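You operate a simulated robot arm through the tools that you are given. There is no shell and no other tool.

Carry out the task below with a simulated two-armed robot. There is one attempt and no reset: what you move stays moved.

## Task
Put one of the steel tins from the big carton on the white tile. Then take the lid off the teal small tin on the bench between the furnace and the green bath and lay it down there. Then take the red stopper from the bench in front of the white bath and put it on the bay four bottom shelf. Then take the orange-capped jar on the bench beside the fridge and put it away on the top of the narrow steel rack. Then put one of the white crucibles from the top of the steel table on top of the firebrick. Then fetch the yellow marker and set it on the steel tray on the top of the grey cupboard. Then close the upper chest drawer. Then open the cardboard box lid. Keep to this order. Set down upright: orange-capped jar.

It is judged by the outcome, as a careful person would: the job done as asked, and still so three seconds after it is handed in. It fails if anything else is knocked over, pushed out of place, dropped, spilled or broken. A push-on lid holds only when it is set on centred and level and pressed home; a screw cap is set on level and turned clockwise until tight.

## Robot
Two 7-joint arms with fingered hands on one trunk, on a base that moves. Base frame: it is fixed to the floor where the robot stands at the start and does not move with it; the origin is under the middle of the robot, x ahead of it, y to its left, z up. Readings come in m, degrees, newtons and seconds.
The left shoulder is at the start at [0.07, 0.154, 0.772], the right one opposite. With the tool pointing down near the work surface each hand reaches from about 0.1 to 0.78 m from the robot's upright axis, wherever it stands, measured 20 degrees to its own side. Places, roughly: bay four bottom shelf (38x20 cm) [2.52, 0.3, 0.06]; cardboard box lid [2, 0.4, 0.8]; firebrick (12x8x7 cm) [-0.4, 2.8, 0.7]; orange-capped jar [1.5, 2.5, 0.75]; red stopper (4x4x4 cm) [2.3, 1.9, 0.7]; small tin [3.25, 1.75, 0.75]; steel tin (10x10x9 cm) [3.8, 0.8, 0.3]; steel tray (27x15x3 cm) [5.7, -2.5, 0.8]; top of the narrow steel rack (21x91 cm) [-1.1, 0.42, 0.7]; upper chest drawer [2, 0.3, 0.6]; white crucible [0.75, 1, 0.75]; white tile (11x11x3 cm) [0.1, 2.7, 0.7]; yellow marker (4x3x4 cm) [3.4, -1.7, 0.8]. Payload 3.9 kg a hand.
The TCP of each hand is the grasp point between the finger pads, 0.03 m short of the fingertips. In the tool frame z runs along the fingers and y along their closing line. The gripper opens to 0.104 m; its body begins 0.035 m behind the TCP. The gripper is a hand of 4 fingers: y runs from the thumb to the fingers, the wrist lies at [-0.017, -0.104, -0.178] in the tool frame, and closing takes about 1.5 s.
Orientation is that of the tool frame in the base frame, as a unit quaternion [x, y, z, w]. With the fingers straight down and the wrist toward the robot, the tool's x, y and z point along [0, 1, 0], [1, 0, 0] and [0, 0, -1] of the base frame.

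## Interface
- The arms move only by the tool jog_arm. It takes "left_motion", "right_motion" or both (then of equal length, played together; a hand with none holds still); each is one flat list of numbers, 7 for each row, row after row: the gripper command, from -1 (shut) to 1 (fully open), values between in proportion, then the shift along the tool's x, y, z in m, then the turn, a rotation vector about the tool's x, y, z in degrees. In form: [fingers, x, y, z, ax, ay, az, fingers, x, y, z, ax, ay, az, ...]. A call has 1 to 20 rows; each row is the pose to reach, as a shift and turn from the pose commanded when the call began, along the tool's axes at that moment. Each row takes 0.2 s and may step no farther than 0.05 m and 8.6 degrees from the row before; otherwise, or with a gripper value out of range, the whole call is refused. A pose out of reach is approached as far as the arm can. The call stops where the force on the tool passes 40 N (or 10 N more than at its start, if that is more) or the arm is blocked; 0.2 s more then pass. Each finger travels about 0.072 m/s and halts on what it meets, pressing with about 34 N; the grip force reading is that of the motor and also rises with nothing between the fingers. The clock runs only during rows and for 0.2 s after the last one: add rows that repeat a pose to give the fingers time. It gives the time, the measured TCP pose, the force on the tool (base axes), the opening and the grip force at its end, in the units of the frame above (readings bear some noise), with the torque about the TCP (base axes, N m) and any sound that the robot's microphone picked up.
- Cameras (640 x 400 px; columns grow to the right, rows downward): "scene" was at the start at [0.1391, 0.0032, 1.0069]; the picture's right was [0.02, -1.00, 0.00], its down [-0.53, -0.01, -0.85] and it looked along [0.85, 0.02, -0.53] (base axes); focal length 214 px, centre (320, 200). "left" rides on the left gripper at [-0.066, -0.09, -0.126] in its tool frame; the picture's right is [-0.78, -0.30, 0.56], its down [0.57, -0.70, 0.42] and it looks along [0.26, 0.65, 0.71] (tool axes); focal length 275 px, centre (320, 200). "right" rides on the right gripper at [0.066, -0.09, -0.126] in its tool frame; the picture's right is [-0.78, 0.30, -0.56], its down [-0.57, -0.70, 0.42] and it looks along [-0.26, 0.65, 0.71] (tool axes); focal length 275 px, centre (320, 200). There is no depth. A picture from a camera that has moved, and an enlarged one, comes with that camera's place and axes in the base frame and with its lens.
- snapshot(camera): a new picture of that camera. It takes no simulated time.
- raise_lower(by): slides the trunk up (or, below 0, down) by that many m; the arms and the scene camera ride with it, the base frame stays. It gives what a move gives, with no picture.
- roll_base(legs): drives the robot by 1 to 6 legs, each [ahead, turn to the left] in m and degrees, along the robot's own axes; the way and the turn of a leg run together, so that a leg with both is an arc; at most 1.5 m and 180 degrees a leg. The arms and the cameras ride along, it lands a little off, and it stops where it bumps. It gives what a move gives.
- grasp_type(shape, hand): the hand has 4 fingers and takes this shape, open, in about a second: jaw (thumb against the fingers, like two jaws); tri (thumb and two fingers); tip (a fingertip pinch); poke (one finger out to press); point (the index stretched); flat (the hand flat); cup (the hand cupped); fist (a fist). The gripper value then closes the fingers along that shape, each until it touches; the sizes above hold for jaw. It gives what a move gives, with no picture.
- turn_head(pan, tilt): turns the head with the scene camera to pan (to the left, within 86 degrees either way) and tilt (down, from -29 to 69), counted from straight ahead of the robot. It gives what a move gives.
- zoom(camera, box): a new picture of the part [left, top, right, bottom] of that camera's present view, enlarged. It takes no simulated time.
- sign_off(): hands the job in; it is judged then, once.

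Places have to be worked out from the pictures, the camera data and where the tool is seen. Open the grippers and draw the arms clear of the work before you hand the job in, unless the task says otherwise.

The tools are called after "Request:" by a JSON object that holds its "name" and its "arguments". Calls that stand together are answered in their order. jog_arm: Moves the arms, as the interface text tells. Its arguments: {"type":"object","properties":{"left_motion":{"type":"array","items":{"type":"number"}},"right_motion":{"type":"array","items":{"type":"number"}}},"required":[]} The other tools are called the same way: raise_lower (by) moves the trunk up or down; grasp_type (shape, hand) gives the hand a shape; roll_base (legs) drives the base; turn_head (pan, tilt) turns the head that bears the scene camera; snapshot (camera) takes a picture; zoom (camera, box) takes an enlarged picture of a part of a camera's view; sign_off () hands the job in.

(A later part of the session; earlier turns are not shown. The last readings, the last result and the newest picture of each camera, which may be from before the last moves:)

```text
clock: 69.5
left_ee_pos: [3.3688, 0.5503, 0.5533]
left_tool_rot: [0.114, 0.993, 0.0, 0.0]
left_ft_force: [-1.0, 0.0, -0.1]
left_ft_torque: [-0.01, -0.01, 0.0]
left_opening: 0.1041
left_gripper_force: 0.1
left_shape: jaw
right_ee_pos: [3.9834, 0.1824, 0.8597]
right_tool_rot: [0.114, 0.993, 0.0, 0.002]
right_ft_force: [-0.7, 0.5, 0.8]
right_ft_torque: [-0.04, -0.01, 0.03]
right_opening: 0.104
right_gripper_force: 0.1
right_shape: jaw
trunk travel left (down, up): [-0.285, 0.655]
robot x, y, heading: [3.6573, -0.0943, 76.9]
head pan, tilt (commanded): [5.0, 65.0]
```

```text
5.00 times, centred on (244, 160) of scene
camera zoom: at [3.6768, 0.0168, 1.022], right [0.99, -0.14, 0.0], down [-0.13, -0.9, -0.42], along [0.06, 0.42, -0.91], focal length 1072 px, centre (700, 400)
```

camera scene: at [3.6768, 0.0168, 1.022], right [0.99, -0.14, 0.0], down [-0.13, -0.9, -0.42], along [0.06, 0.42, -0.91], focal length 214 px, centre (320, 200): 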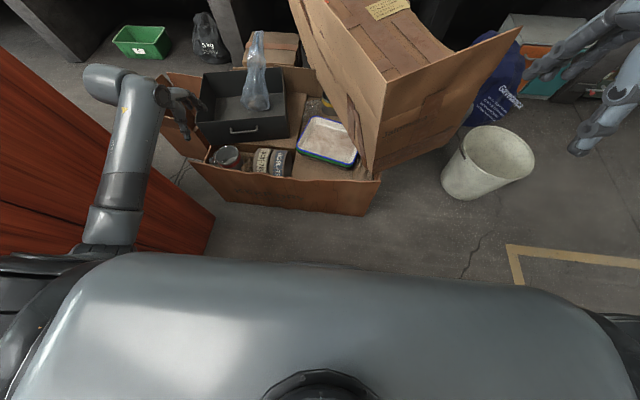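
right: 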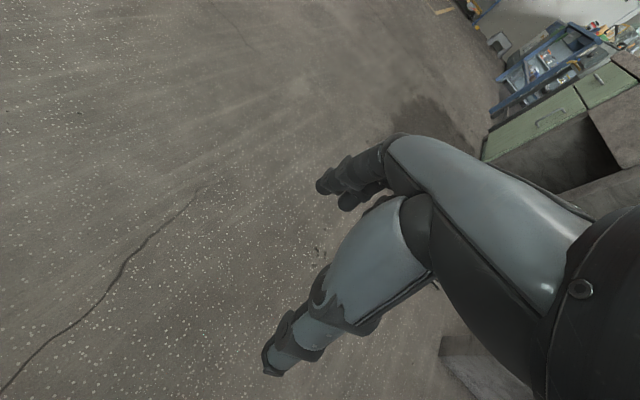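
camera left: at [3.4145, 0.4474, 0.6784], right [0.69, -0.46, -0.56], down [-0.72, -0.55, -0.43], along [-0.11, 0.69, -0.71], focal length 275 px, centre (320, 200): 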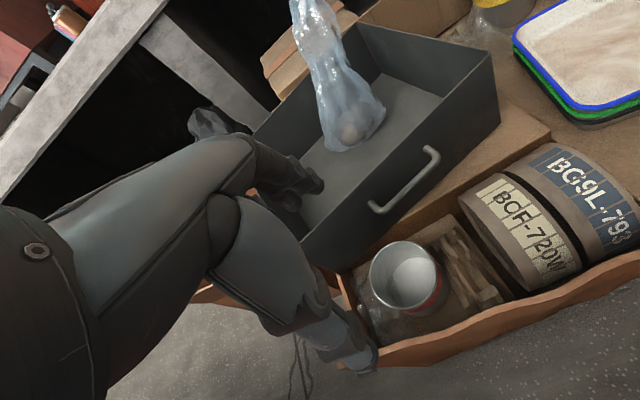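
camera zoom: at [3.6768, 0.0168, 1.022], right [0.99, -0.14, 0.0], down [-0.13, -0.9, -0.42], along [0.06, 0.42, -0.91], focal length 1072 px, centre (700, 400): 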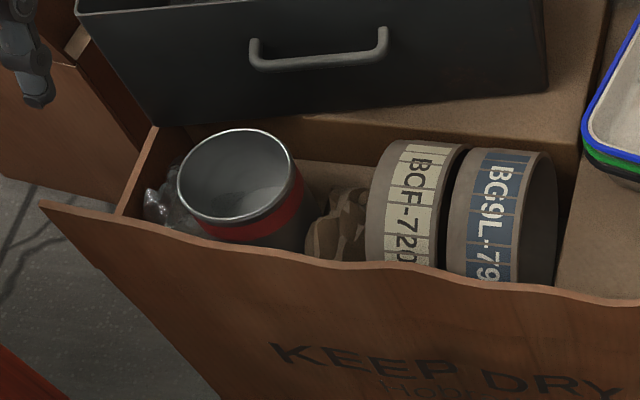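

Front-wall clearance to the carton side is tight (~3 cm), but the space toward front-right of the tin is freer. I yaw the left hand about 40° counter-clockwise, center the pinch on that wall point and pre-close to about 6 cm.

Request:
{"name": "jog_arm", "arguments": {"left_motion": [0.8, -0.006, 0.002, 0, 0, 0, -7, 0.5, -0.012, 0.003, 0, 0, 0, -14, 0.3, -0.018, 0.005, 0, 0, 0, -21, 0.15, -0.024, 0.006, 0, 0, 0, -28, 0.15, -0.03, 0.008, 0, 0, 0, -35, 0.15, -0.034, 0.009, 0, 0, 0, -40, 0.15, -0.034, 0.009, 0, 0, 0, -40]}}

Request:
{"name": "raise_lower", "arguments": {"by": -0.14}}

Request:
{"name": "snapshot", "arguments": {"camera": "left"}}

Request:
{"name": "zoom", "arguments": {"camera": "scene", "box": [100, 40, 340, 190]}}

```text
clock: 71.1
left_ee_pos: [3.4067, 0.552, 0.5535]
left_tool_rot: [-0.233, 0.972, 0.0, 0.0]
left_ft_force: [0.2, -0.7, 1.0]
left_ft_torque: [-0.05, -0.01, 0.05]
left_opening: 0.0605
left_gripper_force: 0.0
left_shape: jaw
right_ee_pos: [3.9837, 0.1818, 0.8599]
right_tool_rot: [0.116, 0.993, 0.0, 0.003]
right_ft_force: [-0.4, 0.3, -0.5]
right_ft_torque: [-0.03, 0.03, 0.0]
right_opening: 0.1039
right_gripper_force: 0.0
right_shape: jaw
trunk travel left (down, up): [-0.285, 0.655]
robot x, y, heading: [3.6569, -0.092, 77.1]
head pan, tilt (commanded): [5.0, 65.0]
```

```text
clock: 72.8
left_ee_pos: [3.405, 0.5509, 0.4134]
left_tool_rot: [-0.233, 0.973, 0.0, 0.0]
left_ft_force: [-0.5, 0.5, 0.1]
left_ft_torque: [0.0, 0.01, 0.03]
left_opening: 0.0604
left_gripper_force: 0.2
left_shape: jaw
right_ee_pos: [3.9839, 0.1809, 0.7195]
right_tool_rot: [0.116, 0.993, 0.001, 0.002]
right_ft_force: [1.0, -0.4, 0.2]
right_ft_torque: [-0.02, 0.01, 0.02]
right_opening: 0.104
right_gripper_force: 0.1
right_shape: jaw
trunk travel left (down, up): [-0.145, 0.795]
robot x, y, heading: [3.6571, -0.0971, 76.8]
head pan, tilt (commanded): [5.0, 65.0]
```

```text
taken
camera left: at [3.5057, 0.5006, 0.5387], right [0.83, 0.09, -0.56], down [-0.19, -0.88, -0.43], along [-0.53, 0.46, -0.71], focal length 275 px, centre (320, 200)
```

left: 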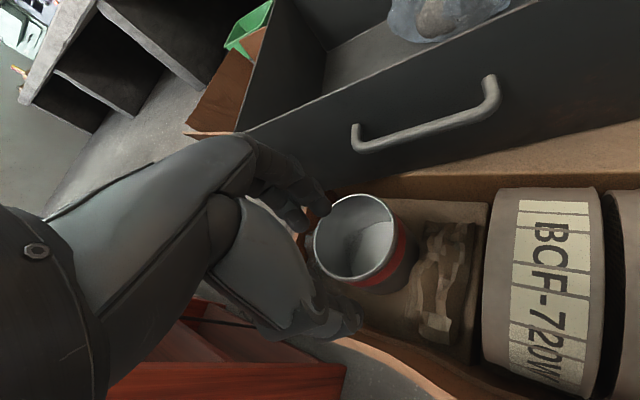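

```text
2.67 times, centred on (220, 115) of scene
camera zoom: at [3.6768, 0.0168, 0.882], right [0.99, -0.14, 0.0], down [-0.13, -0.9, -0.42], along [0.06, 0.42, -0.91], focal length 572 px, centre (587, 427)
```

zoom: 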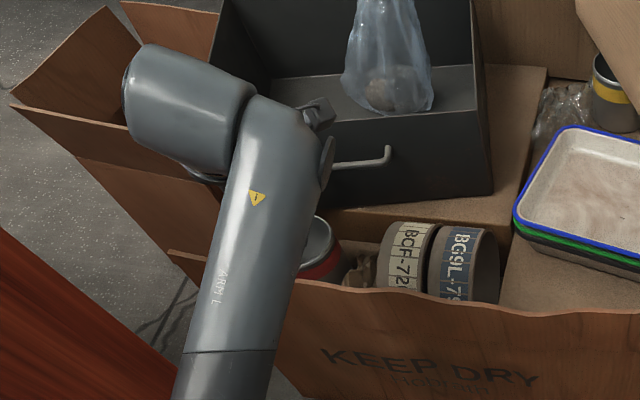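

The projection puts the rim wall right between thumb and fingers, with the drawer handle about 2 cm clear of the knuckles. I descend 9 cm gently with force watching.

Request:
{"name": "jog_arm", "arguments": {"left_motion": [0.15, 0, 0, 0.02, 0, 0, 0, 0.15, 0, 0, 0.04, 0, 0, 0, 0.15, 0, 0, 0.055, 0, 0, 0, 0.15, 0, 0, 0.07, 0, 0, 0, 0.15, 0, 0, 0.08, 0, 0, 0, 0.15, 0, 0, 0.09, 0, 0, 0]}}

Request:
{"name": "snapshot", "arguments": {"camera": "left"}}

```text
clock: 74.2
left_ee_pos: [3.4069, 0.5523, 0.3231]
left_tool_rot: [-0.231, 0.973, 0.001, 0.001]
left_ft_force: [7.1, 22.3, 10.9]
left_ft_torque: [-1.24, 0.02, 0.77]
left_opening: 0.0578
left_gripper_force: 0.0
left_shape: jaw
right_ee_pos: [3.9836, 0.182, 0.7189]
right_tool_rot: [0.116, 0.993, -0.001, 0.002]
right_ft_force: [0.1, 0.0, -0.1]
right_ft_torque: [0.0, -0.02, 0.0]
right_opening: 0.1041
right_gripper_force: 0.1
right_shape: jaw
trunk travel left (down, up): [-0.145, 0.795]
robot x, y, heading: [3.657, -0.0916, 76.9]
head pan, tilt (commanded): [5.0, 65.0]
```

```text
taken
camera left: at [3.5075, 0.5021, 0.4488], right [0.83, 0.09, -0.56], down [-0.19, -0.88, -0.43], along [-0.53, 0.46, -0.71], focal length 275 px, centre (320, 200)
```

left: 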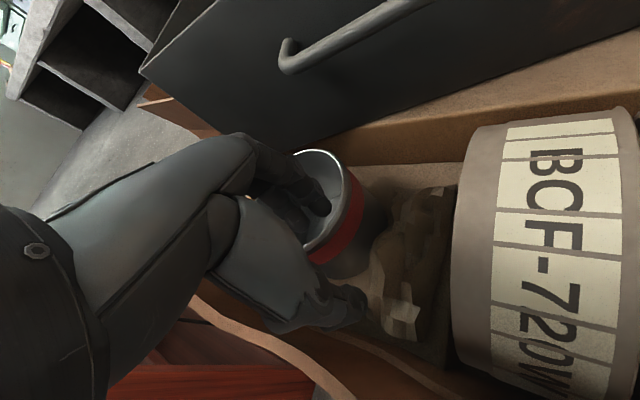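

The fingers are inside the tin and the thumb outside, but the thumb leans on the carton's front wall (about 22 N). I ease the hand forward slightly while closing on the tin wall.

Request:
{"name": "jog_arm", "arguments": {"left_motion": [-0.1, 0, 0.005, 0, 0, 0, 0, -0.4, 0, 0.008, 0, 0, 0, 0, -0.7, 0, 0.008, 0, 0, 0, 0, -1, 0, 0.008, 0, 0, 0, 0, -1, 0, 0.008, 0, 0, 0, 0, -1, 0, 0.008, 0, 0, 0, 0, -1, 0, 0.008, 0, 0, 0, 0]}}

Request:
{"name": "snapshot", "arguments": {"camera": "left"}}

```text
clock: 75.8
left_ee_pos: [3.401, 0.5589, 0.3226]
left_tool_rot: [-0.232, 0.973, 0.0, 0.0]
left_ft_force: [0.4, 0.2, -0.1]
left_ft_torque: [-0.03, -0.03, 0.01]
left_opening: 0.0001
left_gripper_force: 34.0
left_shape: jaw
right_ee_pos: [3.9841, 0.1807, 0.7202]
right_tool_rot: [0.115, 0.993, -0.001, 0.002]
right_ft_force: [0.5, 0.1, 0.5]
right_ft_torque: [-0.03, -0.01, -0.03]
right_opening: 0.104
right_gripper_force: 0.1
right_shape: jaw
trunk travel left (down, up): [-0.145, 0.795]
robot x, y, heading: [3.6594, -0.0939, 77.0]
head pan, tilt (commanded): [5.0, 65.0]
```

```text
taken
camera left: at [3.5016, 0.5086, 0.4485], right [0.83, 0.09, -0.56], down [-0.19, -0.88, -0.42], along [-0.53, 0.46, -0.71], focal length 275 px, centre (320, 200)
```

left: 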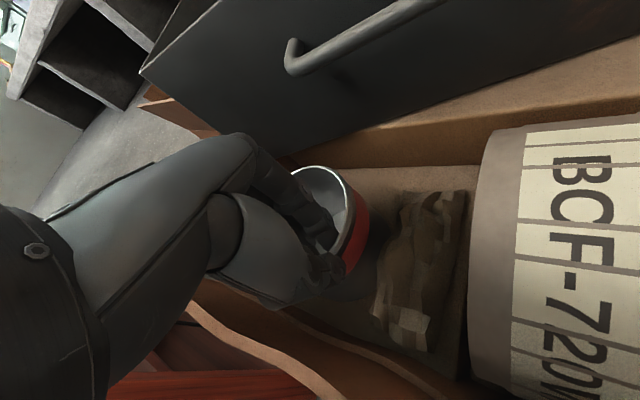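

The opening reads almost zero, so I need to see if the tin wall is really between the fingers. Zooming in.

Request:
{"name": "zoom", "arguments": {"camera": "left", "box": [230, 140, 430, 320]}}

Request:
{"name": "zoom", "arguments": {"camera": "scene", "box": [160, 80, 288, 160]}}

```text
2.22 times, centred on (330, 230) of left
camera zoom: at [3.5016, 0.5086, 0.4485], right [0.83, 0.09, -0.56], down [-0.19, -0.88, -0.42], along [-0.53, 0.46, -0.71], focal length 612 px, centre (298, 133)
```

zoom: 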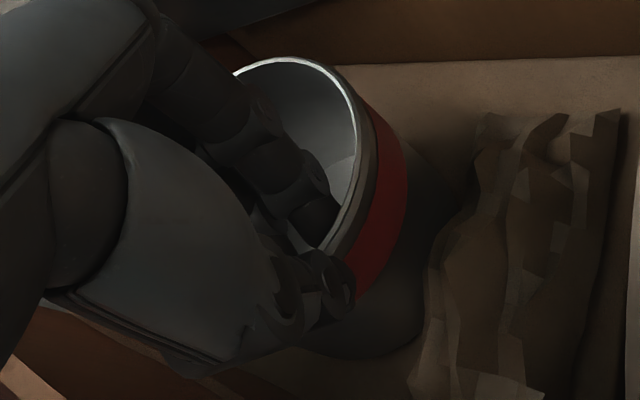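

```text
5.00 times, centred on (224, 120) of scene
camera zoom: at [3.6769, 0.0169, 0.8819], right [0.99, -0.14, 0.0], down [-0.13, -0.9, -0.42], along [0.06, 0.42, -0.91], focal length 1072 px, centre (800, 600)
```

zoom: 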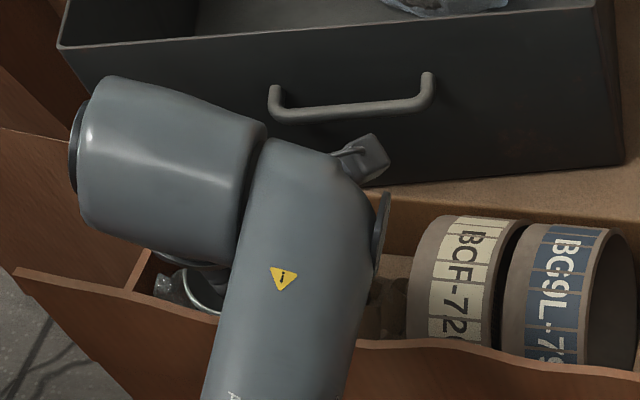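

The wall does look pinched between a finger inside and the thumb outside. I lift 4 cm slowly and check whether the tin comes along.

Request:
{"name": "jog_arm", "arguments": {"left_motion": [-1, 0, 0, -0.01, 0, 0, 0, -1, 0, 0, -0.02, 0, 0, 0, -1, 0, 0, -0.03, 0, 0, 0, -1, 0, 0, -0.04, 0, 0, 0, -1, 0, 0, -0.05, 0, 0, 0]}}

Request:
{"name": "snapshot", "arguments": {"camera": "left"}}

```text
clock: 77.0
left_ee_pos: [3.4006, 0.558, 0.3722]
left_tool_rot: [-0.232, 0.973, 0.0, 0.001]
left_ft_force: [-0.6, 0.6, -1.3]
left_ft_torque: [-0.01, 0.01, -0.02]
left_opening: 0.0004
left_gripper_force: 34.2
left_shape: jaw
right_ee_pos: [3.985, 0.1819, 0.7194]
right_tool_rot: [0.116, 0.993, 0.0, 0.003]
right_ft_force: [-0.4, -0.4, 0.4]
right_ft_torque: [0.0, 0.01, -0.02]
right_opening: 0.1042
right_gripper_force: 0.0
right_shape: jaw
trunk travel left (down, up): [-0.145, 0.795]
robot x, y, heading: [3.6555, -0.0919, 76.9]
head pan, tilt (commanded): [5.0, 65.0]
```

```text
taken
camera left: at [3.5012, 0.5075, 0.498], right [0.83, 0.09, -0.56], down [-0.19, -0.88, -0.42], along [-0.53, 0.46, -0.71], focal length 275 px, centre (320, 200)
```

left: 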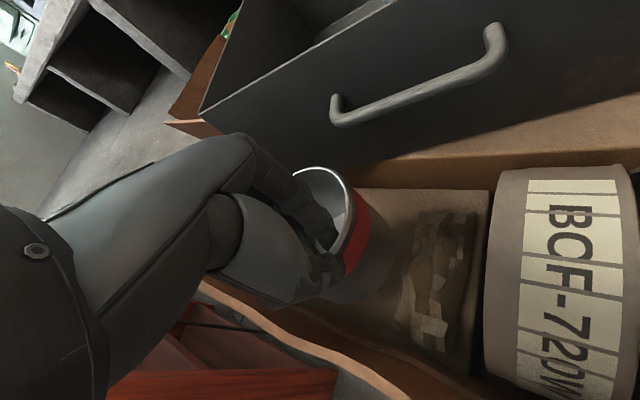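

The tin lifts with the hand (about 1.3 N). I raise the trunk to carry it clear of the carton and check the grip.

Request:
{"name": "raise_lower", "arguments": {"by": 0.4}}

Request:
{"name": "raise_lower", "arguments": {"by": 0.3}}

Request:
{"name": "snapshot", "arguments": {"camera": "left"}}

Request:
{"name": "zoom", "arguments": {"camera": "scene", "box": [60, 40, 380, 240]}}

```text
clock: 80.8
left_ee_pos: [3.4012, 0.5573, 0.7718]
left_tool_rot: [-0.232, 0.973, 0.0, 0.0]
left_ft_force: [0.2, 0.1, -1.0]
left_ft_torque: [-0.04, -0.03, 0.01]
left_opening: 0.0
left_gripper_force: 34.1
left_shape: jaw
right_ee_pos: [3.9837, 0.1818, 1.1196]
right_tool_rot: [0.116, 0.993, 0.001, 0.002]
right_ft_force: [-0.1, 0.2, -0.1]
right_ft_torque: [-0.01, 0.0, 0.01]
right_opening: 0.104
right_gripper_force: 0.0
right_shape: jaw
trunk travel left (down, up): [-0.545, 0.395]
robot x, y, heading: [3.6577, -0.0936, 77.0]
head pan, tilt (commanded): [5.0, 65.0]
```

```text
clock: 83.8
left_ee_pos: [3.4016, 0.5577, 1.0723]
left_tool_rot: [-0.233, 0.972, 0.0, -0.001]
left_ft_force: [0.0, -0.1, -0.5]
left_ft_torque: [-0.01, -0.04, 0.01]
left_opening: 0.0003
left_gripper_force: 34.0
left_shape: jaw
right_ee_pos: [3.9843, 0.1819, 1.4196]
right_tool_rot: [0.115, 0.993, -0.001, 0.002]
right_ft_force: [0.0, -0.6, 0.2]
right_ft_torque: [0.02, -0.01, 0.01]
right_opening: 0.1041
right_gripper_force: 0.0
right_shape: jaw
trunk travel left (down, up): [-0.845, 0.095]
robot x, y, heading: [3.6574, -0.095, 77.0]
head pan, tilt (commanded): [5.0, 65.0]
```

```text
taken
camera left: at [3.5013, 0.5077, 1.1977], right [0.83, 0.09, -0.56], down [-0.19, -0.88, -0.42], along [-0.53, 0.46, -0.71], focal length 275 px, centre (320, 200)
```

left: 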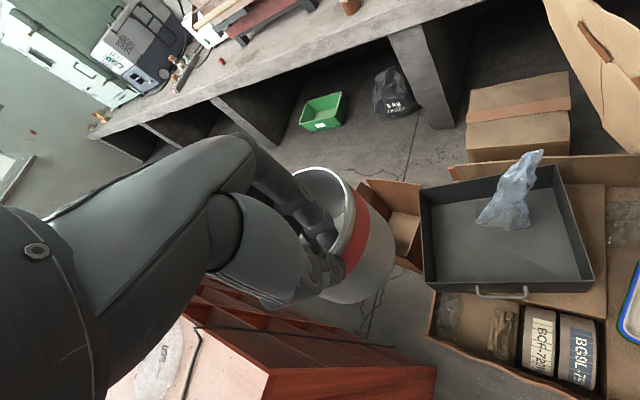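

```text
2.00 times, centred on (220, 140) of scene
camera zoom: at [3.6769, 0.0172, 1.5818], right [0.99, -0.14, 0.0], down [-0.13, -0.9, -0.42], along [0.06, 0.42, -0.91], focal length 429 px, centre (520, 320)
```

zoom: 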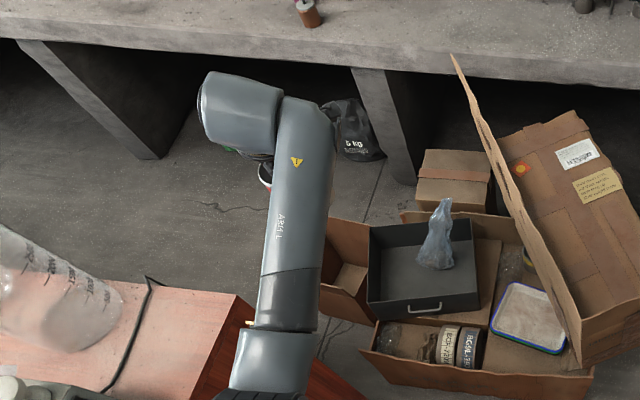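

The tin is firmly held and the carton is undisturbed. I tuck the hand nearer the body, then back out, turn and drive back up the main aisle.

Request:
{"name": "jog_arm", "arguments": {"left_motion": [-1, -0.013, -0.043, 0, 0, 0, 0, -1, -0.026, -0.086, 0, 0, 0, 0, -1, -0.038, -0.13, 0, 0, 0, 0, -1, -0.051, -0.173, 0, 0, 0, 0]}}

Request:
{"name": "roll_base", "arguments": {"legs": [[-0.6, 0], [0, 90]]}}

Request:
{"name": "turn_head", "arguments": {"pan": 0, "tilt": 30}}

Request:
{"name": "snapshot", "arguments": {"camera": "scene"}}

```text
clock: 84.8
left_ee_pos: [3.526, 0.4241, 1.073]
left_tool_rot: [-0.233, 0.972, 0.002, -0.002]
left_ft_force: [0.7, -0.8, -0.7]
left_ft_torque: [-0.01, -0.03, -0.03]
left_opening: 0.0001
left_gripper_force: 34.4
left_shape: jaw
right_ee_pos: [3.9863, 0.18, 1.4188]
right_tool_rot: [0.115, 0.993, 0.001, 0.001]
right_ft_force: [-0.5, 0.3, 0.9]
right_ft_torque: [0.03, 0.01, 0.01]
right_opening: 0.1043
right_gripper_force: 0.1
right_shape: jaw
trunk travel left (down, up): [-0.845, 0.095]
robot x, y, heading: [3.6578, -0.092, 77.1]
head pan, tilt (commanded): [5.0, 65.0]
```

```text
clock: 92.0
left_ee_pos: [3.0037, -0.8046, 1.0713]
left_tool_rot: [0.851, -0.526, 0.0, 0.0]
left_ft_force: [0.1, -1.0, -1.4]
left_ft_torque: [0.04, -0.02, 0.02]
left_opening: 0.0004
left_gripper_force: 34.0
left_shape: jaw
right_ee_pos: [3.2514, -0.3475, 1.4198]
right_tool_rot: [-0.618, 0.786, 0.002, 0.002]
right_ft_force: [-0.1, -0.1, 0.4]
right_ft_torque: [-0.01, -0.02, -0.03]
right_opening: 0.1041
right_gripper_force: 0.2
right_shape: jaw
trunk travel left (down, up): [-0.845, 0.095]
robot x, y, heading: [3.5264, -0.6758, 166.7]
head pan, tilt (commanded): [5.0, 65.0]
```

```text
clock: 93.0
left_ee_pos: [3.0056, -0.8038, 1.0709]
left_tool_rot: [0.851, -0.525, 0.0, 0.0]
left_ft_force: [-0.4, -0.1, -0.6]
left_ft_torque: [0.03, -0.05, 0.0]
left_opening: 0.0003
left_gripper_force: 34.4
left_shape: jaw
right_ee_pos: [3.2509, -0.3484, 1.4192]
right_tool_rot: [-0.619, 0.786, 0.001, 0.001]
right_ft_force: [0.0, 1.1, -0.6]
right_ft_torque: [-0.03, -0.01, -0.01]
right_opening: 0.1041
right_gripper_force: 0.0
right_shape: jaw
trunk travel left (down, up): [-0.845, 0.095]
robot x, y, heading: [3.5261, -0.6713, 166.4]
head pan, tilt (commanded): [0.0, 30.0]
```

```text
taken
camera scene: at [3.3868, -0.6419, 1.6295], right [0.23, 0.97, 0.0], down [0.49, -0.12, -0.87], along [-0.84, 0.2, -0.5], focal length 214 px, centre (320, 200)
```

scene: 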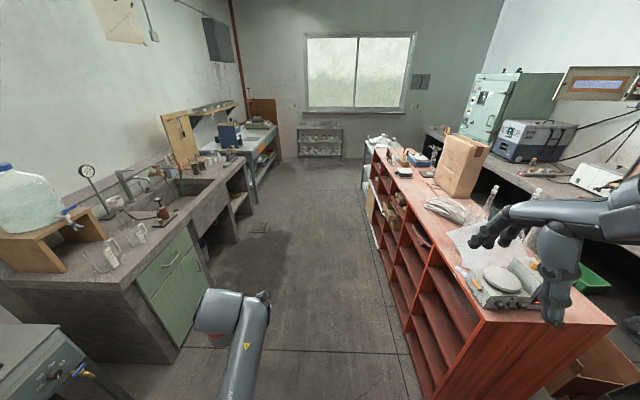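

The way back is clear. I drive about 3.2 m along the aisle toward the window side.

Request:
{"name": "roll_base", "arguments": {"legs": [[1.5, 0.5], [1.5, 0], [0.3, 0]]}}

Request:
{"name": "turn_head", "arguments": {"pan": -60, "tilt": 30}}

Request:
{"name": "snapshot", "arguments": {"camera": "scene"}}

Request:
{"name": "turn_head", "arguments": {"pan": 0, "tilt": 35}}

Request:
{"name": "snapshot", "arguments": {"camera": "scene"}}

```text
clock: 109.2
left_ee_pos: [-0.2319, -0.0868, 1.0714]
left_tool_rot: [0.853, -0.522, -0.001, 0.0]
left_ft_force: [0.2, 0.4, -1.4]
left_ft_torque: [0.02, -0.03, -0.02]
left_opening: 0.0001
left_gripper_force: 33.8
left_shape: jaw
right_ee_pos: [0.0124, 0.373, 1.421]
right_tool_rot: [-0.622, 0.783, 0.002, 0.001]
right_ft_force: [-0.1, 0.3, 0.1]
right_ft_torque: [-0.02, 0.01, -0.02]
right_opening: 0.1041
right_gripper_force: 0.1
right_shape: jaw
trunk travel left (down, up): [-0.845, 0.095]
robot x, y, heading: [0.2828, 0.051, 167.0]
head pan, tilt (commanded): [0.0, 30.0]
```

```text
clock: 110.5
left_ee_pos: [-0.2327, -0.0862, 1.0704]
left_tool_rot: [0.853, -0.522, -0.001, 0.0]
left_ft_force: [-0.7, 0.9, -1.3]
left_ft_torque: [0.05, -0.01, -0.02]
left_opening: 0.0001
left_gripper_force: 33.6
left_shape: jaw
right_ee_pos: [0.0105, 0.3724, 1.4194]
right_tool_rot: [-0.622, 0.783, 0.002, 0.001]
right_ft_force: [0.3, -0.4, 0.0]
right_ft_torque: [-0.01, 0.03, 0.0]
right_opening: 0.1039
right_gripper_force: 0.1
right_shape: jaw
trunk travel left (down, up): [-0.845, 0.095]
robot x, y, heading: [0.2919, 0.0479, 167.2]
head pan, tilt (commanded): [-60.0, 30.0]
```

```text
taken
camera scene: at [0.2095, 0.1461, 1.6296], right [0.96, 0.29, 0.0], down [0.15, -0.48, -0.87], along [-0.26, 0.83, -0.5], focal length 214 px, centre (320, 200)
```

scene: 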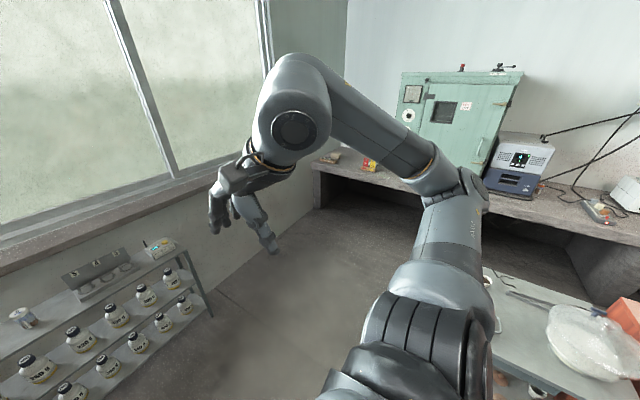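

```text
clock: 111.8
left_ee_pos: [-0.2338, -0.0874, 1.0714]
left_tool_rot: [0.853, -0.521, 0.0, 0.001]
left_ft_force: [0.3, 0.5, -0.5]
left_ft_torque: [0.05, -0.02, 0.03]
left_opening: 0.0005
left_gripper_force: 33.6
left_shape: jaw
right_ee_pos: [0.0102, 0.3731, 1.4194]
right_tool_rot: [-0.622, 0.783, 0.0, 0.001]
right_ft_force: [1.2, -0.4, 0.8]
right_ft_torque: [0.03, -0.02, -0.02]
right_opening: 0.1041
right_gripper_force: 0.0
right_shape: jaw
trunk travel left (down, up): [-0.845, 0.095]
robot x, y, heading: [0.2851, 0.0507, 167.2]
head pan, tilt (commanded): [0.0, 35.0]
```

```text
taken
camera scene: at [0.1502, 0.0794, 1.6217], right [0.22, 0.97, 0.0], down [0.56, -0.13, -0.82], along [-0.8, 0.18, -0.57], focal length 214 px, centre (320, 200)
```

scene: 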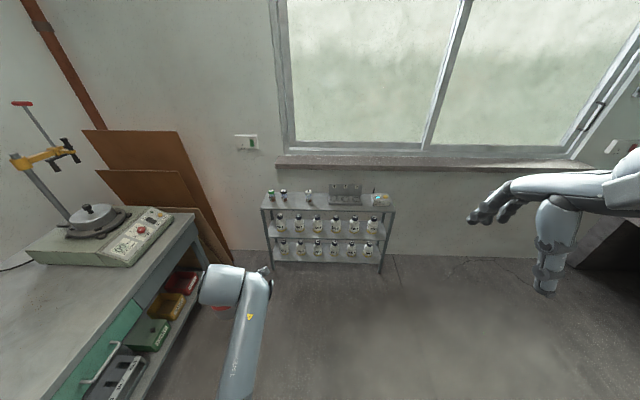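

The rack under the window holds jars on its lower shelves, with some items on top. I move left of the steel table, then turn toward the wall bench where the tile is.

Request:
{"name": "roll_base", "arguments": {"legs": [[0.4, 0], [0, -80], [1.05, 0]]}}

Request:
{"name": "turn_head", "arguments": {"pan": 0, "tilt": 30}}

Request:
{"name": "snapshot", "arguments": {"camera": "scene"}}

Request:
{"name": "zoom", "arguments": {"camera": "scene", "box": [200, 120, 440, 270]}}

```text
clock: 122.6
left_ee_pos: [-0.3039, 1.6528, 1.0714]
left_tool_rot: [-0.323, 0.947, 0.0, 0.0]
left_ft_force: [0.1, 0.3, -0.5]
left_ft_torque: [-0.04, -0.06, 0.03]
left_opening: 0.0001
left_gripper_force: 34.2
left_shape: jaw
right_ee_pos: [0.1933, 1.499, 1.4195]
right_tool_rot: [0.021, 1.0, 0.001, 0.001]
right_ft_force: [0.1, -0.6, 0.0]
right_ft_torque: [0.01, 0.03, -0.02]
right_opening: 0.1039
right_gripper_force: 0.0
right_shape: jaw
trunk travel left (down, up): [-0.845, 0.095]
robot x, y, heading: [-0.0751, 1.1706, 88.0]
head pan, tilt (commanded): [0.0, 35.0]
```

```text
clock: 123.2
left_ee_pos: [-0.303, 1.6549, 1.0701]
left_tool_rot: [-0.323, 0.946, 0.001, 0.0]
left_ft_force: [-0.5, 0.1, -1.3]
left_ft_torque: [-0.03, -0.04, 0.01]
left_opening: 0.0
left_gripper_force: 34.0
left_shape: jaw
right_ee_pos: [0.1934, 1.4989, 1.4193]
right_tool_rot: [0.022, 1.0, 0.0, 0.002]
right_ft_force: [1.1, 0.5, 0.0]
right_ft_torque: [-0.01, -0.05, 0.01]
right_opening: 0.1041
right_gripper_force: 0.1
right_shape: jaw
trunk travel left (down, up): [-0.845, 0.095]
robot x, y, heading: [-0.0765, 1.1685, 87.6]
head pan, tilt (commanded): [0.0, 30.0]
```

```text
taken
camera scene: at [-0.0715, 1.3111, 1.6295], right [1.0, -0.04, 0.0], down [-0.02, -0.5, -0.87], along [0.03, 0.87, -0.5], focal length 214 px, centre (320, 200)
```

scene: 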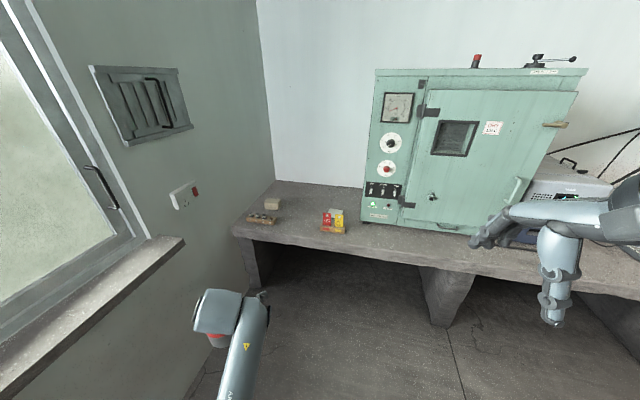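

```text
2.67 times, centred on (320, 195) of scene
camera zoom: at [-0.0715, 1.3111, 1.6295], right [1.0, -0.04, 0.0], down [-0.02, -0.5, -0.87], along [0.03, 0.87, -0.5], focal length 572 px, centre (320, 213)
```

zoom: 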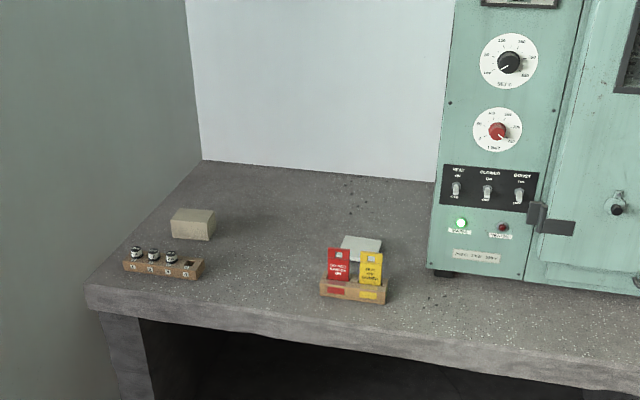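

The tile is at about (0.106, 2.68), behind a red/yellow card stand (top z≈0.845, y≈2.48), with the oven's corner at (0.29, 2.59). I approach slightly left of the oven at heading ~73°.

Request:
{"name": "roll_base", "arguments": {"legs": [[0, -14], [0.83, 0]]}}

Request:
{"name": "turn_head", "arguments": {"pan": 15, "tilt": 50}}

Request:
{"name": "snapshot", "arguments": {"camera": "scene"}}

Request:
{"name": "snapshot", "arguments": {"camera": "left"}}

```text
clock: 128.5
left_ee_pos: [0.0293, 2.4865, 1.0708]
left_tool_rot: [-0.214, 0.977, 0.001, -0.001]
left_ft_force: [0.2, -0.8, -1.7]
left_ft_torque: [-0.02, -0.03, -0.02]
left_opening: 0.0002
left_gripper_force: 34.2
left_shape: jaw
right_ee_pos: [0.4797, 2.2245, 1.4206]
right_tool_rot: [0.134, 0.991, 0.0, 0.001]
right_ft_force: [-0.2, 0.0, 0.1]
right_ft_torque: [-0.02, -0.03, 0.02]
right_opening: 0.1039
right_gripper_force: 0.1
right_shape: jaw
trunk travel left (down, up): [-0.845, 0.095]
robot x, y, heading: [0.1433, 1.9595, 74.8]
head pan, tilt (commanded): [0.0, 30.0]
```

```text
clock: 129.3
left_ee_pos: [0.0292, 2.4871, 1.0697]
left_tool_rot: [-0.215, 0.977, 0.0, -0.001]
left_ft_force: [0.1, -0.3, 0.6]
left_ft_torque: [-0.04, -0.04, -0.01]
left_opening: 0.0
left_gripper_force: 34.2
left_shape: jaw
right_ee_pos: [0.4815, 2.2267, 1.4193]
right_tool_rot: [0.135, 0.991, 0.0, 0.001]
right_ft_force: [0.2, 0.5, 0.1]
right_ft_torque: [-0.01, 0.01, 0.0]
right_opening: 0.1038
right_gripper_force: 0.1
right_shape: jaw
trunk travel left (down, up): [-0.845, 0.095]
robot x, y, heading: [0.1438, 1.9643, 74.8]
head pan, tilt (commanded): [15.0, 50.0]
```

```text
taken
camera scene: at [0.1571, 2.0906, 1.6], right [1.0, 0.0, 0.0], down [0.0, -0.77, -0.64], along [0.0, 0.64, -0.77], focal length 214 px, centre (320, 200)
```

scene: 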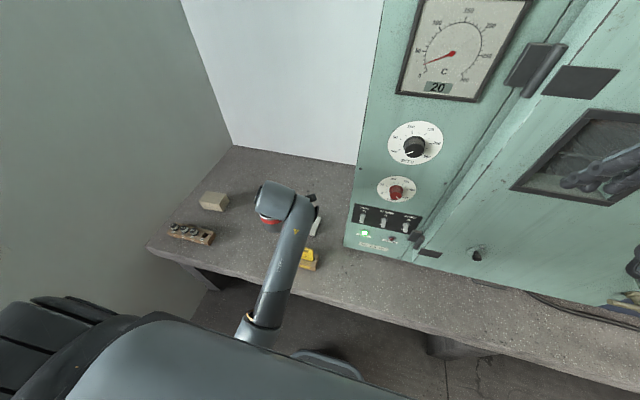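

```text
taken
camera left: at [0.1294, 2.433, 1.1958], right [0.83, 0.06, -0.56], down [-0.23, -0.88, -0.42], along [-0.51, 0.48, -0.71], focal length 275 px, centre (320, 200)
```

left: 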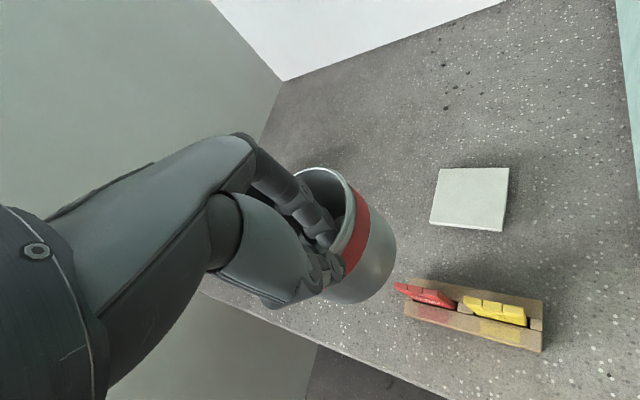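

The tile is clearly visible to the left camera. I zoom to check how level the tin hangs in the grip.

Request:
{"name": "zoom", "arguments": {"camera": "left", "box": [260, 140, 420, 320]}}

Request:
{"name": "zoom", "arguments": {"camera": "left", "box": [380, 140, 560, 370]}}

Request:
{"name": "zoom", "arguments": {"camera": "scene", "box": [140, 160, 380, 310]}}

```text
2.22 times, centred on (340, 230) of left
camera zoom: at [0.1294, 2.433, 1.1958], right [0.83, 0.06, -0.56], down [-0.23, -0.88, -0.42], along [-0.51, 0.48, -0.71], focal length 612 px, centre (276, 133)
```

zoom: 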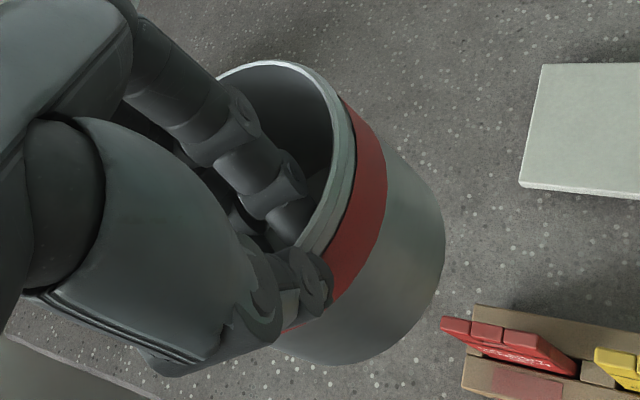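

```text
1.74 times, centred on (470, 255) of left
camera zoom: at [0.1294, 2.433, 1.1958], right [0.83, 0.06, -0.56], down [-0.23, -0.88, -0.42], along [-0.51, 0.48, -0.71], focal length 479 px, centre (59, 104)
```

zoom: 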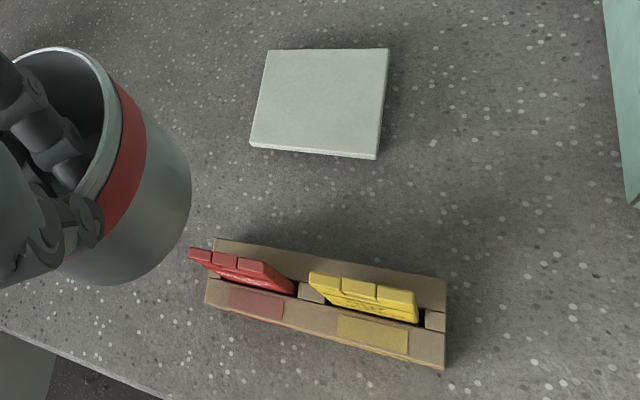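

```text
2.67 times, centred on (260, 235) of scene
camera zoom: at [0.1571, 2.0906, 1.6], right [1.0, 0.0, 0.0], down [0.0, -0.77, -0.64], along [0.0, 0.64, -0.77], focal length 572 px, centre (480, 107)
```

zoom: 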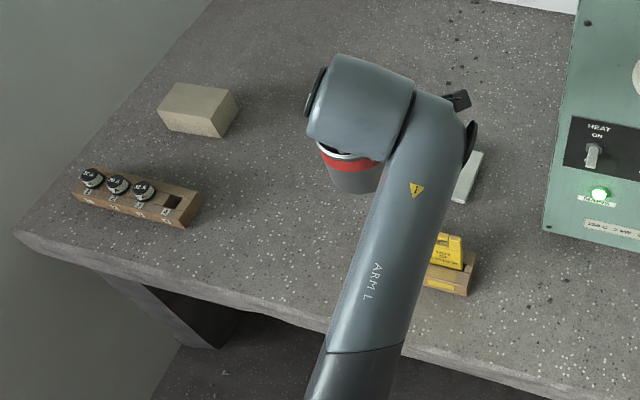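

The tile centre computes consistently to (0.103, 2.678), top z≈0.72. I move the tin horizontally over it at height, then check.

Request:
{"name": "jog_arm", "arguments": {"left_motion": [-1, -0.03, 0.0205, 0, 0, 0, 0, -1, -0.059, 0.041, 0, 0, 0, 0, -1, -0.089, 0.0615, 0, 0, 0, 0, -1, -0.118, 0.082, 0, 0, 0, 0, -1, -0.148, 0.1025, 0, 0, 0, 0, -1, -0.148, 0.1025, 0, 0, 0, 0]}}

Request:
{"name": "raise_lower", "arguments": {"by": -0.15}}

Request:
{"name": "snapshot", "arguments": {"camera": "left"}}

Request:
{"name": "turn_head", "arguments": {"pan": 25, "tilt": 45}}

Request:
{"name": "zoom", "arguments": {"camera": "scene", "box": [200, 100, 440, 250]}}

```text
clock: 130.7
left_ee_pos: [0.1211, 2.6438, 1.0709]
left_tool_rot: [-0.216, 0.976, 0.001, 0.001]
left_ft_force: [-0.5, -0.3, -0.8]
left_ft_torque: [-0.02, -0.05, -0.01]
left_opening: 0.0002
left_gripper_force: 33.8
left_shape: jaw
right_ee_pos: [0.4796, 2.2245, 1.4199]
right_tool_rot: [0.135, 0.991, 0.001, 0.002]
right_ft_force: [0.2, -0.3, 0.6]
right_ft_torque: [0.0, 0.02, -0.04]
right_opening: 0.104
right_gripper_force: 0.0
right_shape: jaw
trunk travel left (down, up): [-0.845, 0.095]
robot x, y, heading: [0.1452, 1.967, 74.8]
head pan, tilt (commanded): [15.0, 50.0]
```

```text
clock: 132.4
left_ee_pos: [0.1214, 2.6429, 0.9215]
left_tool_rot: [-0.216, 0.976, 0.0, -0.001]
left_ft_force: [-0.3, 0.0, -1.2]
left_ft_torque: [-0.02, 0.01, -0.01]
left_opening: 0.0001
left_gripper_force: 33.9
left_shape: jaw
right_ee_pos: [0.4801, 2.2253, 1.27]
right_tool_rot: [0.134, 0.991, -0.001, 0.002]
right_ft_force: [-0.1, 0.0, -0.1]
right_ft_torque: [0.01, 0.03, -0.01]
right_opening: 0.1038
right_gripper_force: 0.1
right_shape: jaw
trunk travel left (down, up): [-0.695, 0.245]
robot x, y, heading: [0.1438, 1.9656, 74.9]
head pan, tilt (commanded): [15.0, 50.0]
```

```text
taken
camera left: at [0.2197, 2.5891, 1.0457], right [0.83, 0.06, -0.56], down [-0.23, -0.88, -0.43], along [-0.51, 0.48, -0.71], focal length 275 px, centre (320, 200)
```

left: 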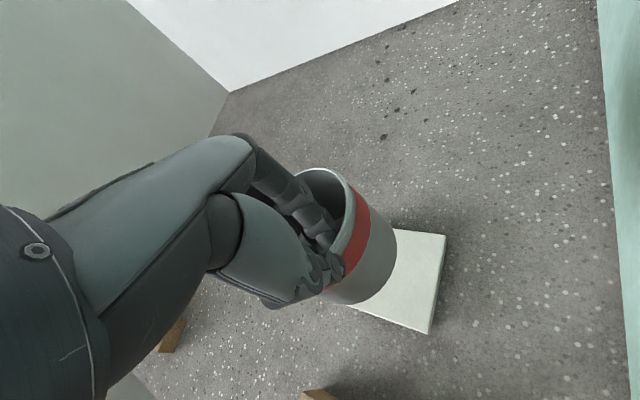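

```text
clock: 133.2
left_ee_pos: [0.1212, 2.6422, 0.9211]
left_tool_rot: [-0.215, 0.977, 0.001, -0.001]
left_ft_force: [0.7, 1.4, -1.6]
left_ft_torque: [-0.01, -0.05, 0.01]
left_opening: 0.0001
left_gripper_force: 33.4
left_shape: jaw
right_ee_pos: [0.4803, 2.2261, 1.2687]
right_tool_rot: [0.134, 0.991, -0.001, 0.002]
right_ft_force: [0.9, -0.3, 0.3]
right_ft_torque: [0.03, -0.03, -0.02]
right_opening: 0.1037
right_gripper_force: 0.0
right_shape: jaw
trunk travel left (down, up): [-0.695, 0.245]
robot x, y, heading: [0.1458, 1.964, 74.9]
head pan, tilt (commanded): [25.0, 45.0]
```

```text
2.67 times, centred on (320, 175) of scene
camera zoom: at [0.1428, 2.0932, 1.4569], right [0.99, 0.17, 0.0], down [0.12, -0.7, -0.71], along [-0.12, 0.7, -0.71], focal length 572 px, centre (320, 267)
```

zoom: 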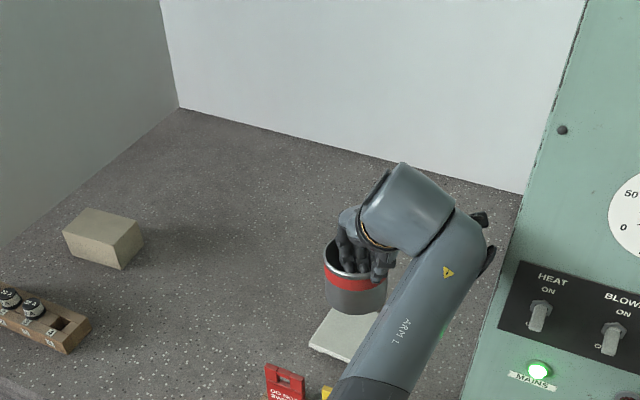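

The tin looks level and centred over the tile. I descend with small final steps and watch the force.

Request:
{"name": "jog_arm", "arguments": {"left_motion": [-1, 0, 0, 0.03, 0, 0, 0, -1, 0, 0, 0.055, 0, 0, 0, -1, 0, 0, 0.075, 0, 0, 0, -1, 0, 0, 0.085, 0, 0, 0, -1, 0, 0, 0.09, 0, 0, 0]}}

Request:
{"name": "zoom", "arguments": {"camera": "scene", "box": [260, 150, 380, 250]}}

Request:
{"name": "snapshot", "arguments": {"camera": "left"}}

```text
clock: 134.4
left_ee_pos: [0.1198, 2.6438, 0.8317]
left_tool_rot: [-0.214, 0.977, 0.003, 0.0]
left_ft_force: [0.0, -0.4, -2.4]
left_ft_torque: [-0.05, -0.03, 0.0]
left_opening: 0.0001
left_gripper_force: 34.6
left_shape: jaw
right_ee_pos: [0.48, 2.2261, 1.2706]
right_tool_rot: [0.134, 0.991, 0.001, 0.001]
right_ft_force: [0.0, 0.0, 0.6]
right_ft_torque: [0.01, 0.02, 0.0]
right_opening: 0.104
right_gripper_force: 0.0
right_shape: jaw
trunk travel left (down, up): [-0.695, 0.245]
robot x, y, heading: [0.1426, 1.9635, 74.9]
head pan, tilt (commanded): [25.0, 45.0]
```

```text
4.00 times, centred on (320, 200) of scene
camera zoom: at [0.1428, 2.0933, 1.4569], right [0.99, 0.17, 0.0], down [0.12, -0.7, -0.71], along [-0.12, 0.7, -0.71], focal length 858 px, centre (320, 200)
```

zoom: 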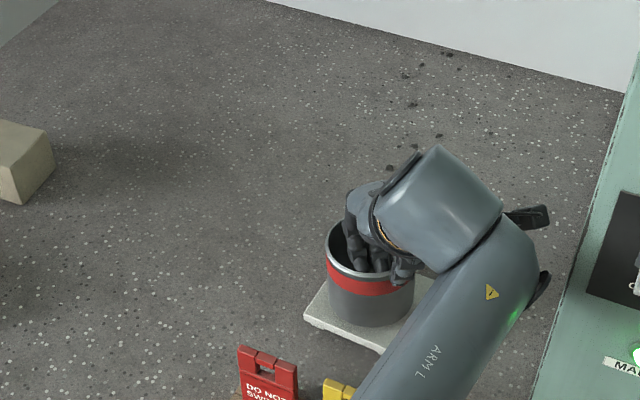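

```text
taken
camera left: at [0.2196, 2.5901, 0.9567], right [0.83, 0.06, -0.56], down [-0.23, -0.88, -0.43], along [-0.51, 0.48, -0.71], focal length 275 px, centre (320, 200)
```

left: 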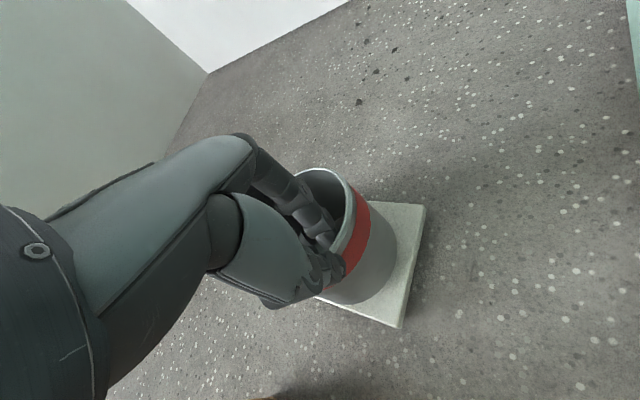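

Nearly down; I continue in 3 mm steps until I read contact.

Request:
{"name": "jog_arm", "arguments": {"left_motion": [-1, 0, 0, 0.003, 0, 0, 0, -1, 0, 0, 0.006, 0, 0, 0, -1, 0, 0, 0.008, 0, 0, 0]}}

Request:
{"name": "jog_arm", "arguments": {"left_motion": [-1, 0, 0, 0.003, 0, 0, 0, -1, 0, 0, 0.005, 0, 0, 0]}}

```text
clock: 135.2
left_ee_pos: [0.1209, 2.6429, 0.8214]
left_tool_rot: [-0.216, 0.976, 0.001, -0.002]
left_ft_force: [0.4, 0.0, 0.3]
left_ft_torque: [0.01, -0.01, -0.02]
left_opening: 0.0
left_gripper_force: 33.4
left_shape: jaw
right_ee_pos: [0.4799, 2.2262, 1.2695]
right_tool_rot: [0.134, 0.991, 0.0, 0.002]
right_ft_force: [0.1, -0.9, 0.7]
right_ft_torque: [-0.01, 0.0, 0.02]
right_opening: 0.104
right_gripper_force: 0.0
right_shape: jaw
trunk travel left (down, up): [-0.695, 0.245]
robot x, y, heading: [0.1469, 1.9622, 74.7]
head pan, tilt (commanded): [25.0, 45.0]
```

```text
clock: 135.8
left_ee_pos: [0.1212, 2.6431, 0.8179]
left_tool_rot: [-0.214, 0.977, 0.001, -0.001]
left_ft_force: [0.9, 0.1, 6.8]
left_ft_torque: [0.06, 0.05, 0.0]
left_opening: 0.0001
left_gripper_force: 33.9
left_shape: jaw
right_ee_pos: [0.48, 2.2254, 1.2691]
right_tool_rot: [0.135, 0.991, 0.0, 0.002]
right_ft_force: [-0.9, -0.3, 0.0]
right_ft_torque: [0.04, 0.0, 0.01]
right_opening: 0.1039
right_gripper_force: 0.0
right_shape: jaw
trunk travel left (down, up): [-0.695, 0.245]
robot x, y, heading: [0.1437, 1.9609, 74.8]
head pan, tilt (commanded): [25.0, 45.0]
```

Contact with about 7 N and no torque, so the tin is seated flat on the tile. I open the fingers partway and check.

Request:
{"name": "jog_arm", "arguments": {"left_motion": [-0.6, 0, 0, 0, 0, 0, 0, -0.3, 0, 0, 0, 0, 0, 0, -0.1, 0, 0, 0, 0, 0, 0, -0.1, 0, 0, 0, 0, 0, 0, -0.1, 0, 0, 0, 0, 0, 0]}}

Request:
{"name": "snapshot", "arguments": {"camera": "left"}}

```text
clock: 137.0
left_ee_pos: [0.1207, 2.6438, 0.818]
left_tool_rot: [-0.216, 0.976, 0.0, -0.001]
left_ft_force: [-0.3, -0.6, -0.2]
left_ft_torque: [-0.01, 0.01, -0.01]
left_opening: 0.0462
left_gripper_force: 0.1
left_shape: jaw
right_ee_pos: [0.4804, 2.2256, 1.2697]
right_tool_rot: [0.134, 0.991, -0.001, 0.002]
right_ft_force: [-0.1, 0.9, 0.1]
right_ft_torque: [-0.01, -0.02, 0.0]
right_opening: 0.104
right_gripper_force: 0.1
right_shape: jaw
trunk travel left (down, up): [-0.695, 0.245]
robot x, y, heading: [0.1463, 1.9628, 74.8]
head pan, tilt (commanded): [25.0, 45.0]
```

```text
taken
camera left: at [0.2201, 2.5899, 0.9432], right [0.83, 0.06, -0.56], down [-0.23, -0.88, -0.43], along [-0.51, 0.48, -0.71], focal length 275 px, centre (320, 200)
```

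left: 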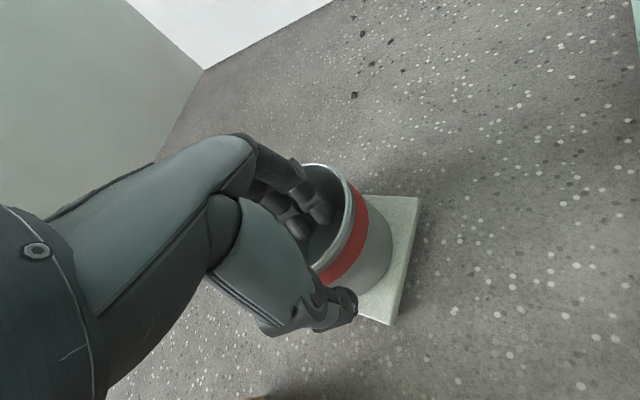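

The fingers are free of the wall. I lift straight up out of the tin.

Request:
{"name": "jog_arm", "arguments": {"left_motion": [-0.1, 0, 0, -0.02, 0, 0, 0, -0.1, 0, 0, -0.04, 0, 0, 0, -0.1, 0, 0, -0.07, 0, 0, 0, -0.1, 0, 0, -0.11, 0, 0, 0, -0.1, 0, 0, -0.15, 0, 0, 0]}}

Request:
{"name": "raise_lower", "arguments": {"by": 0.2}}

Request:
{"name": "snapshot", "arguments": {"camera": "left"}}

Request:
{"name": "zoom", "arguments": {"camera": "scene", "box": [200, 140, 440, 290]}}

```text
clock: 138.2
left_ee_pos: [0.1071, 2.649, 0.9681]
left_tool_rot: [-0.221, 0.975, 0.006, -0.01]
left_ft_force: [1.0, -0.4, -0.4]
left_ft_torque: [0.02, 0.02, 0.0]
left_opening: 0.0464
left_gripper_force: 0.0
left_shape: jaw
right_ee_pos: [0.4813, 2.2255, 1.2687]
right_tool_rot: [0.135, 0.991, -0.001, 0.002]
right_ft_force: [0.1, 0.6, -0.1]
right_ft_torque: [0.02, -0.01, 0.02]
right_opening: 0.1038
right_gripper_force: 0.1
right_shape: jaw
trunk travel left (down, up): [-0.695, 0.245]
robot x, y, heading: [0.143, 1.9633, 74.7]
head pan, tilt (commanded): [25.0, 45.0]
```

```text
clock: 140.3
left_ee_pos: [0.1089, 2.6483, 1.1699]
left_tool_rot: [-0.221, 0.975, 0.008, -0.008]
left_ft_force: [0.7, 0.1, -0.2]
left_ft_torque: [0.0, 0.0, 0.01]
left_opening: 0.0464
left_gripper_force: 0.1
left_shape: jaw
right_ee_pos: [0.4814, 2.2261, 1.4692]
right_tool_rot: [0.134, 0.991, 0.0, 0.001]
right_ft_force: [1.0, -0.2, -0.1]
right_ft_torque: [0.0, -0.01, -0.02]
right_opening: 0.104
right_gripper_force: 0.0
right_shape: jaw
trunk travel left (down, up): [-0.895, 0.045]
robot x, y, heading: [0.1436, 1.9666, 74.6]
head pan, tilt (commanded): [25.0, 45.0]
```

```text
taken
camera left: at [0.2107, 2.5952, 1.2931], right [0.82, 0.07, -0.57], down [-0.22, -0.87, -0.43], along [-0.53, 0.48, -0.7], focal length 275 px, centre (320, 200)
```

left: 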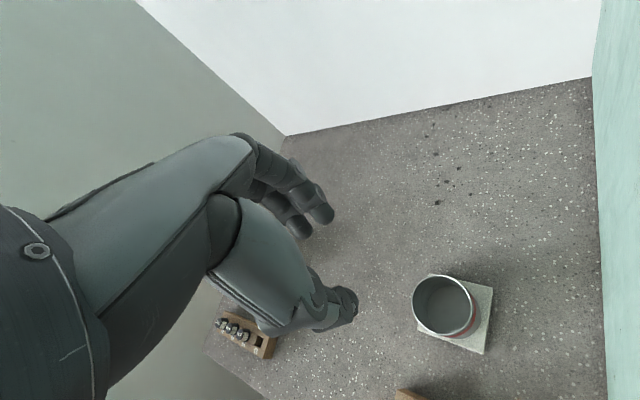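

```text
2.67 times, centred on (320, 215) of scene
camera zoom: at [0.1429, 2.0931, 1.6569], right [0.99, 0.17, 0.0], down [0.12, -0.7, -0.71], along [-0.12, 0.7, -0.71], focal length 572 px, centre (320, 160)
```

zoom: 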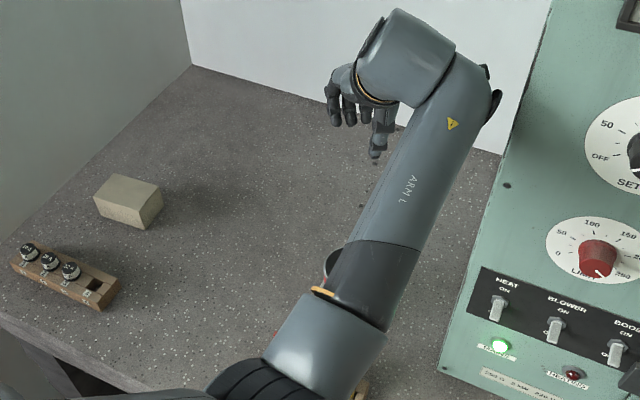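

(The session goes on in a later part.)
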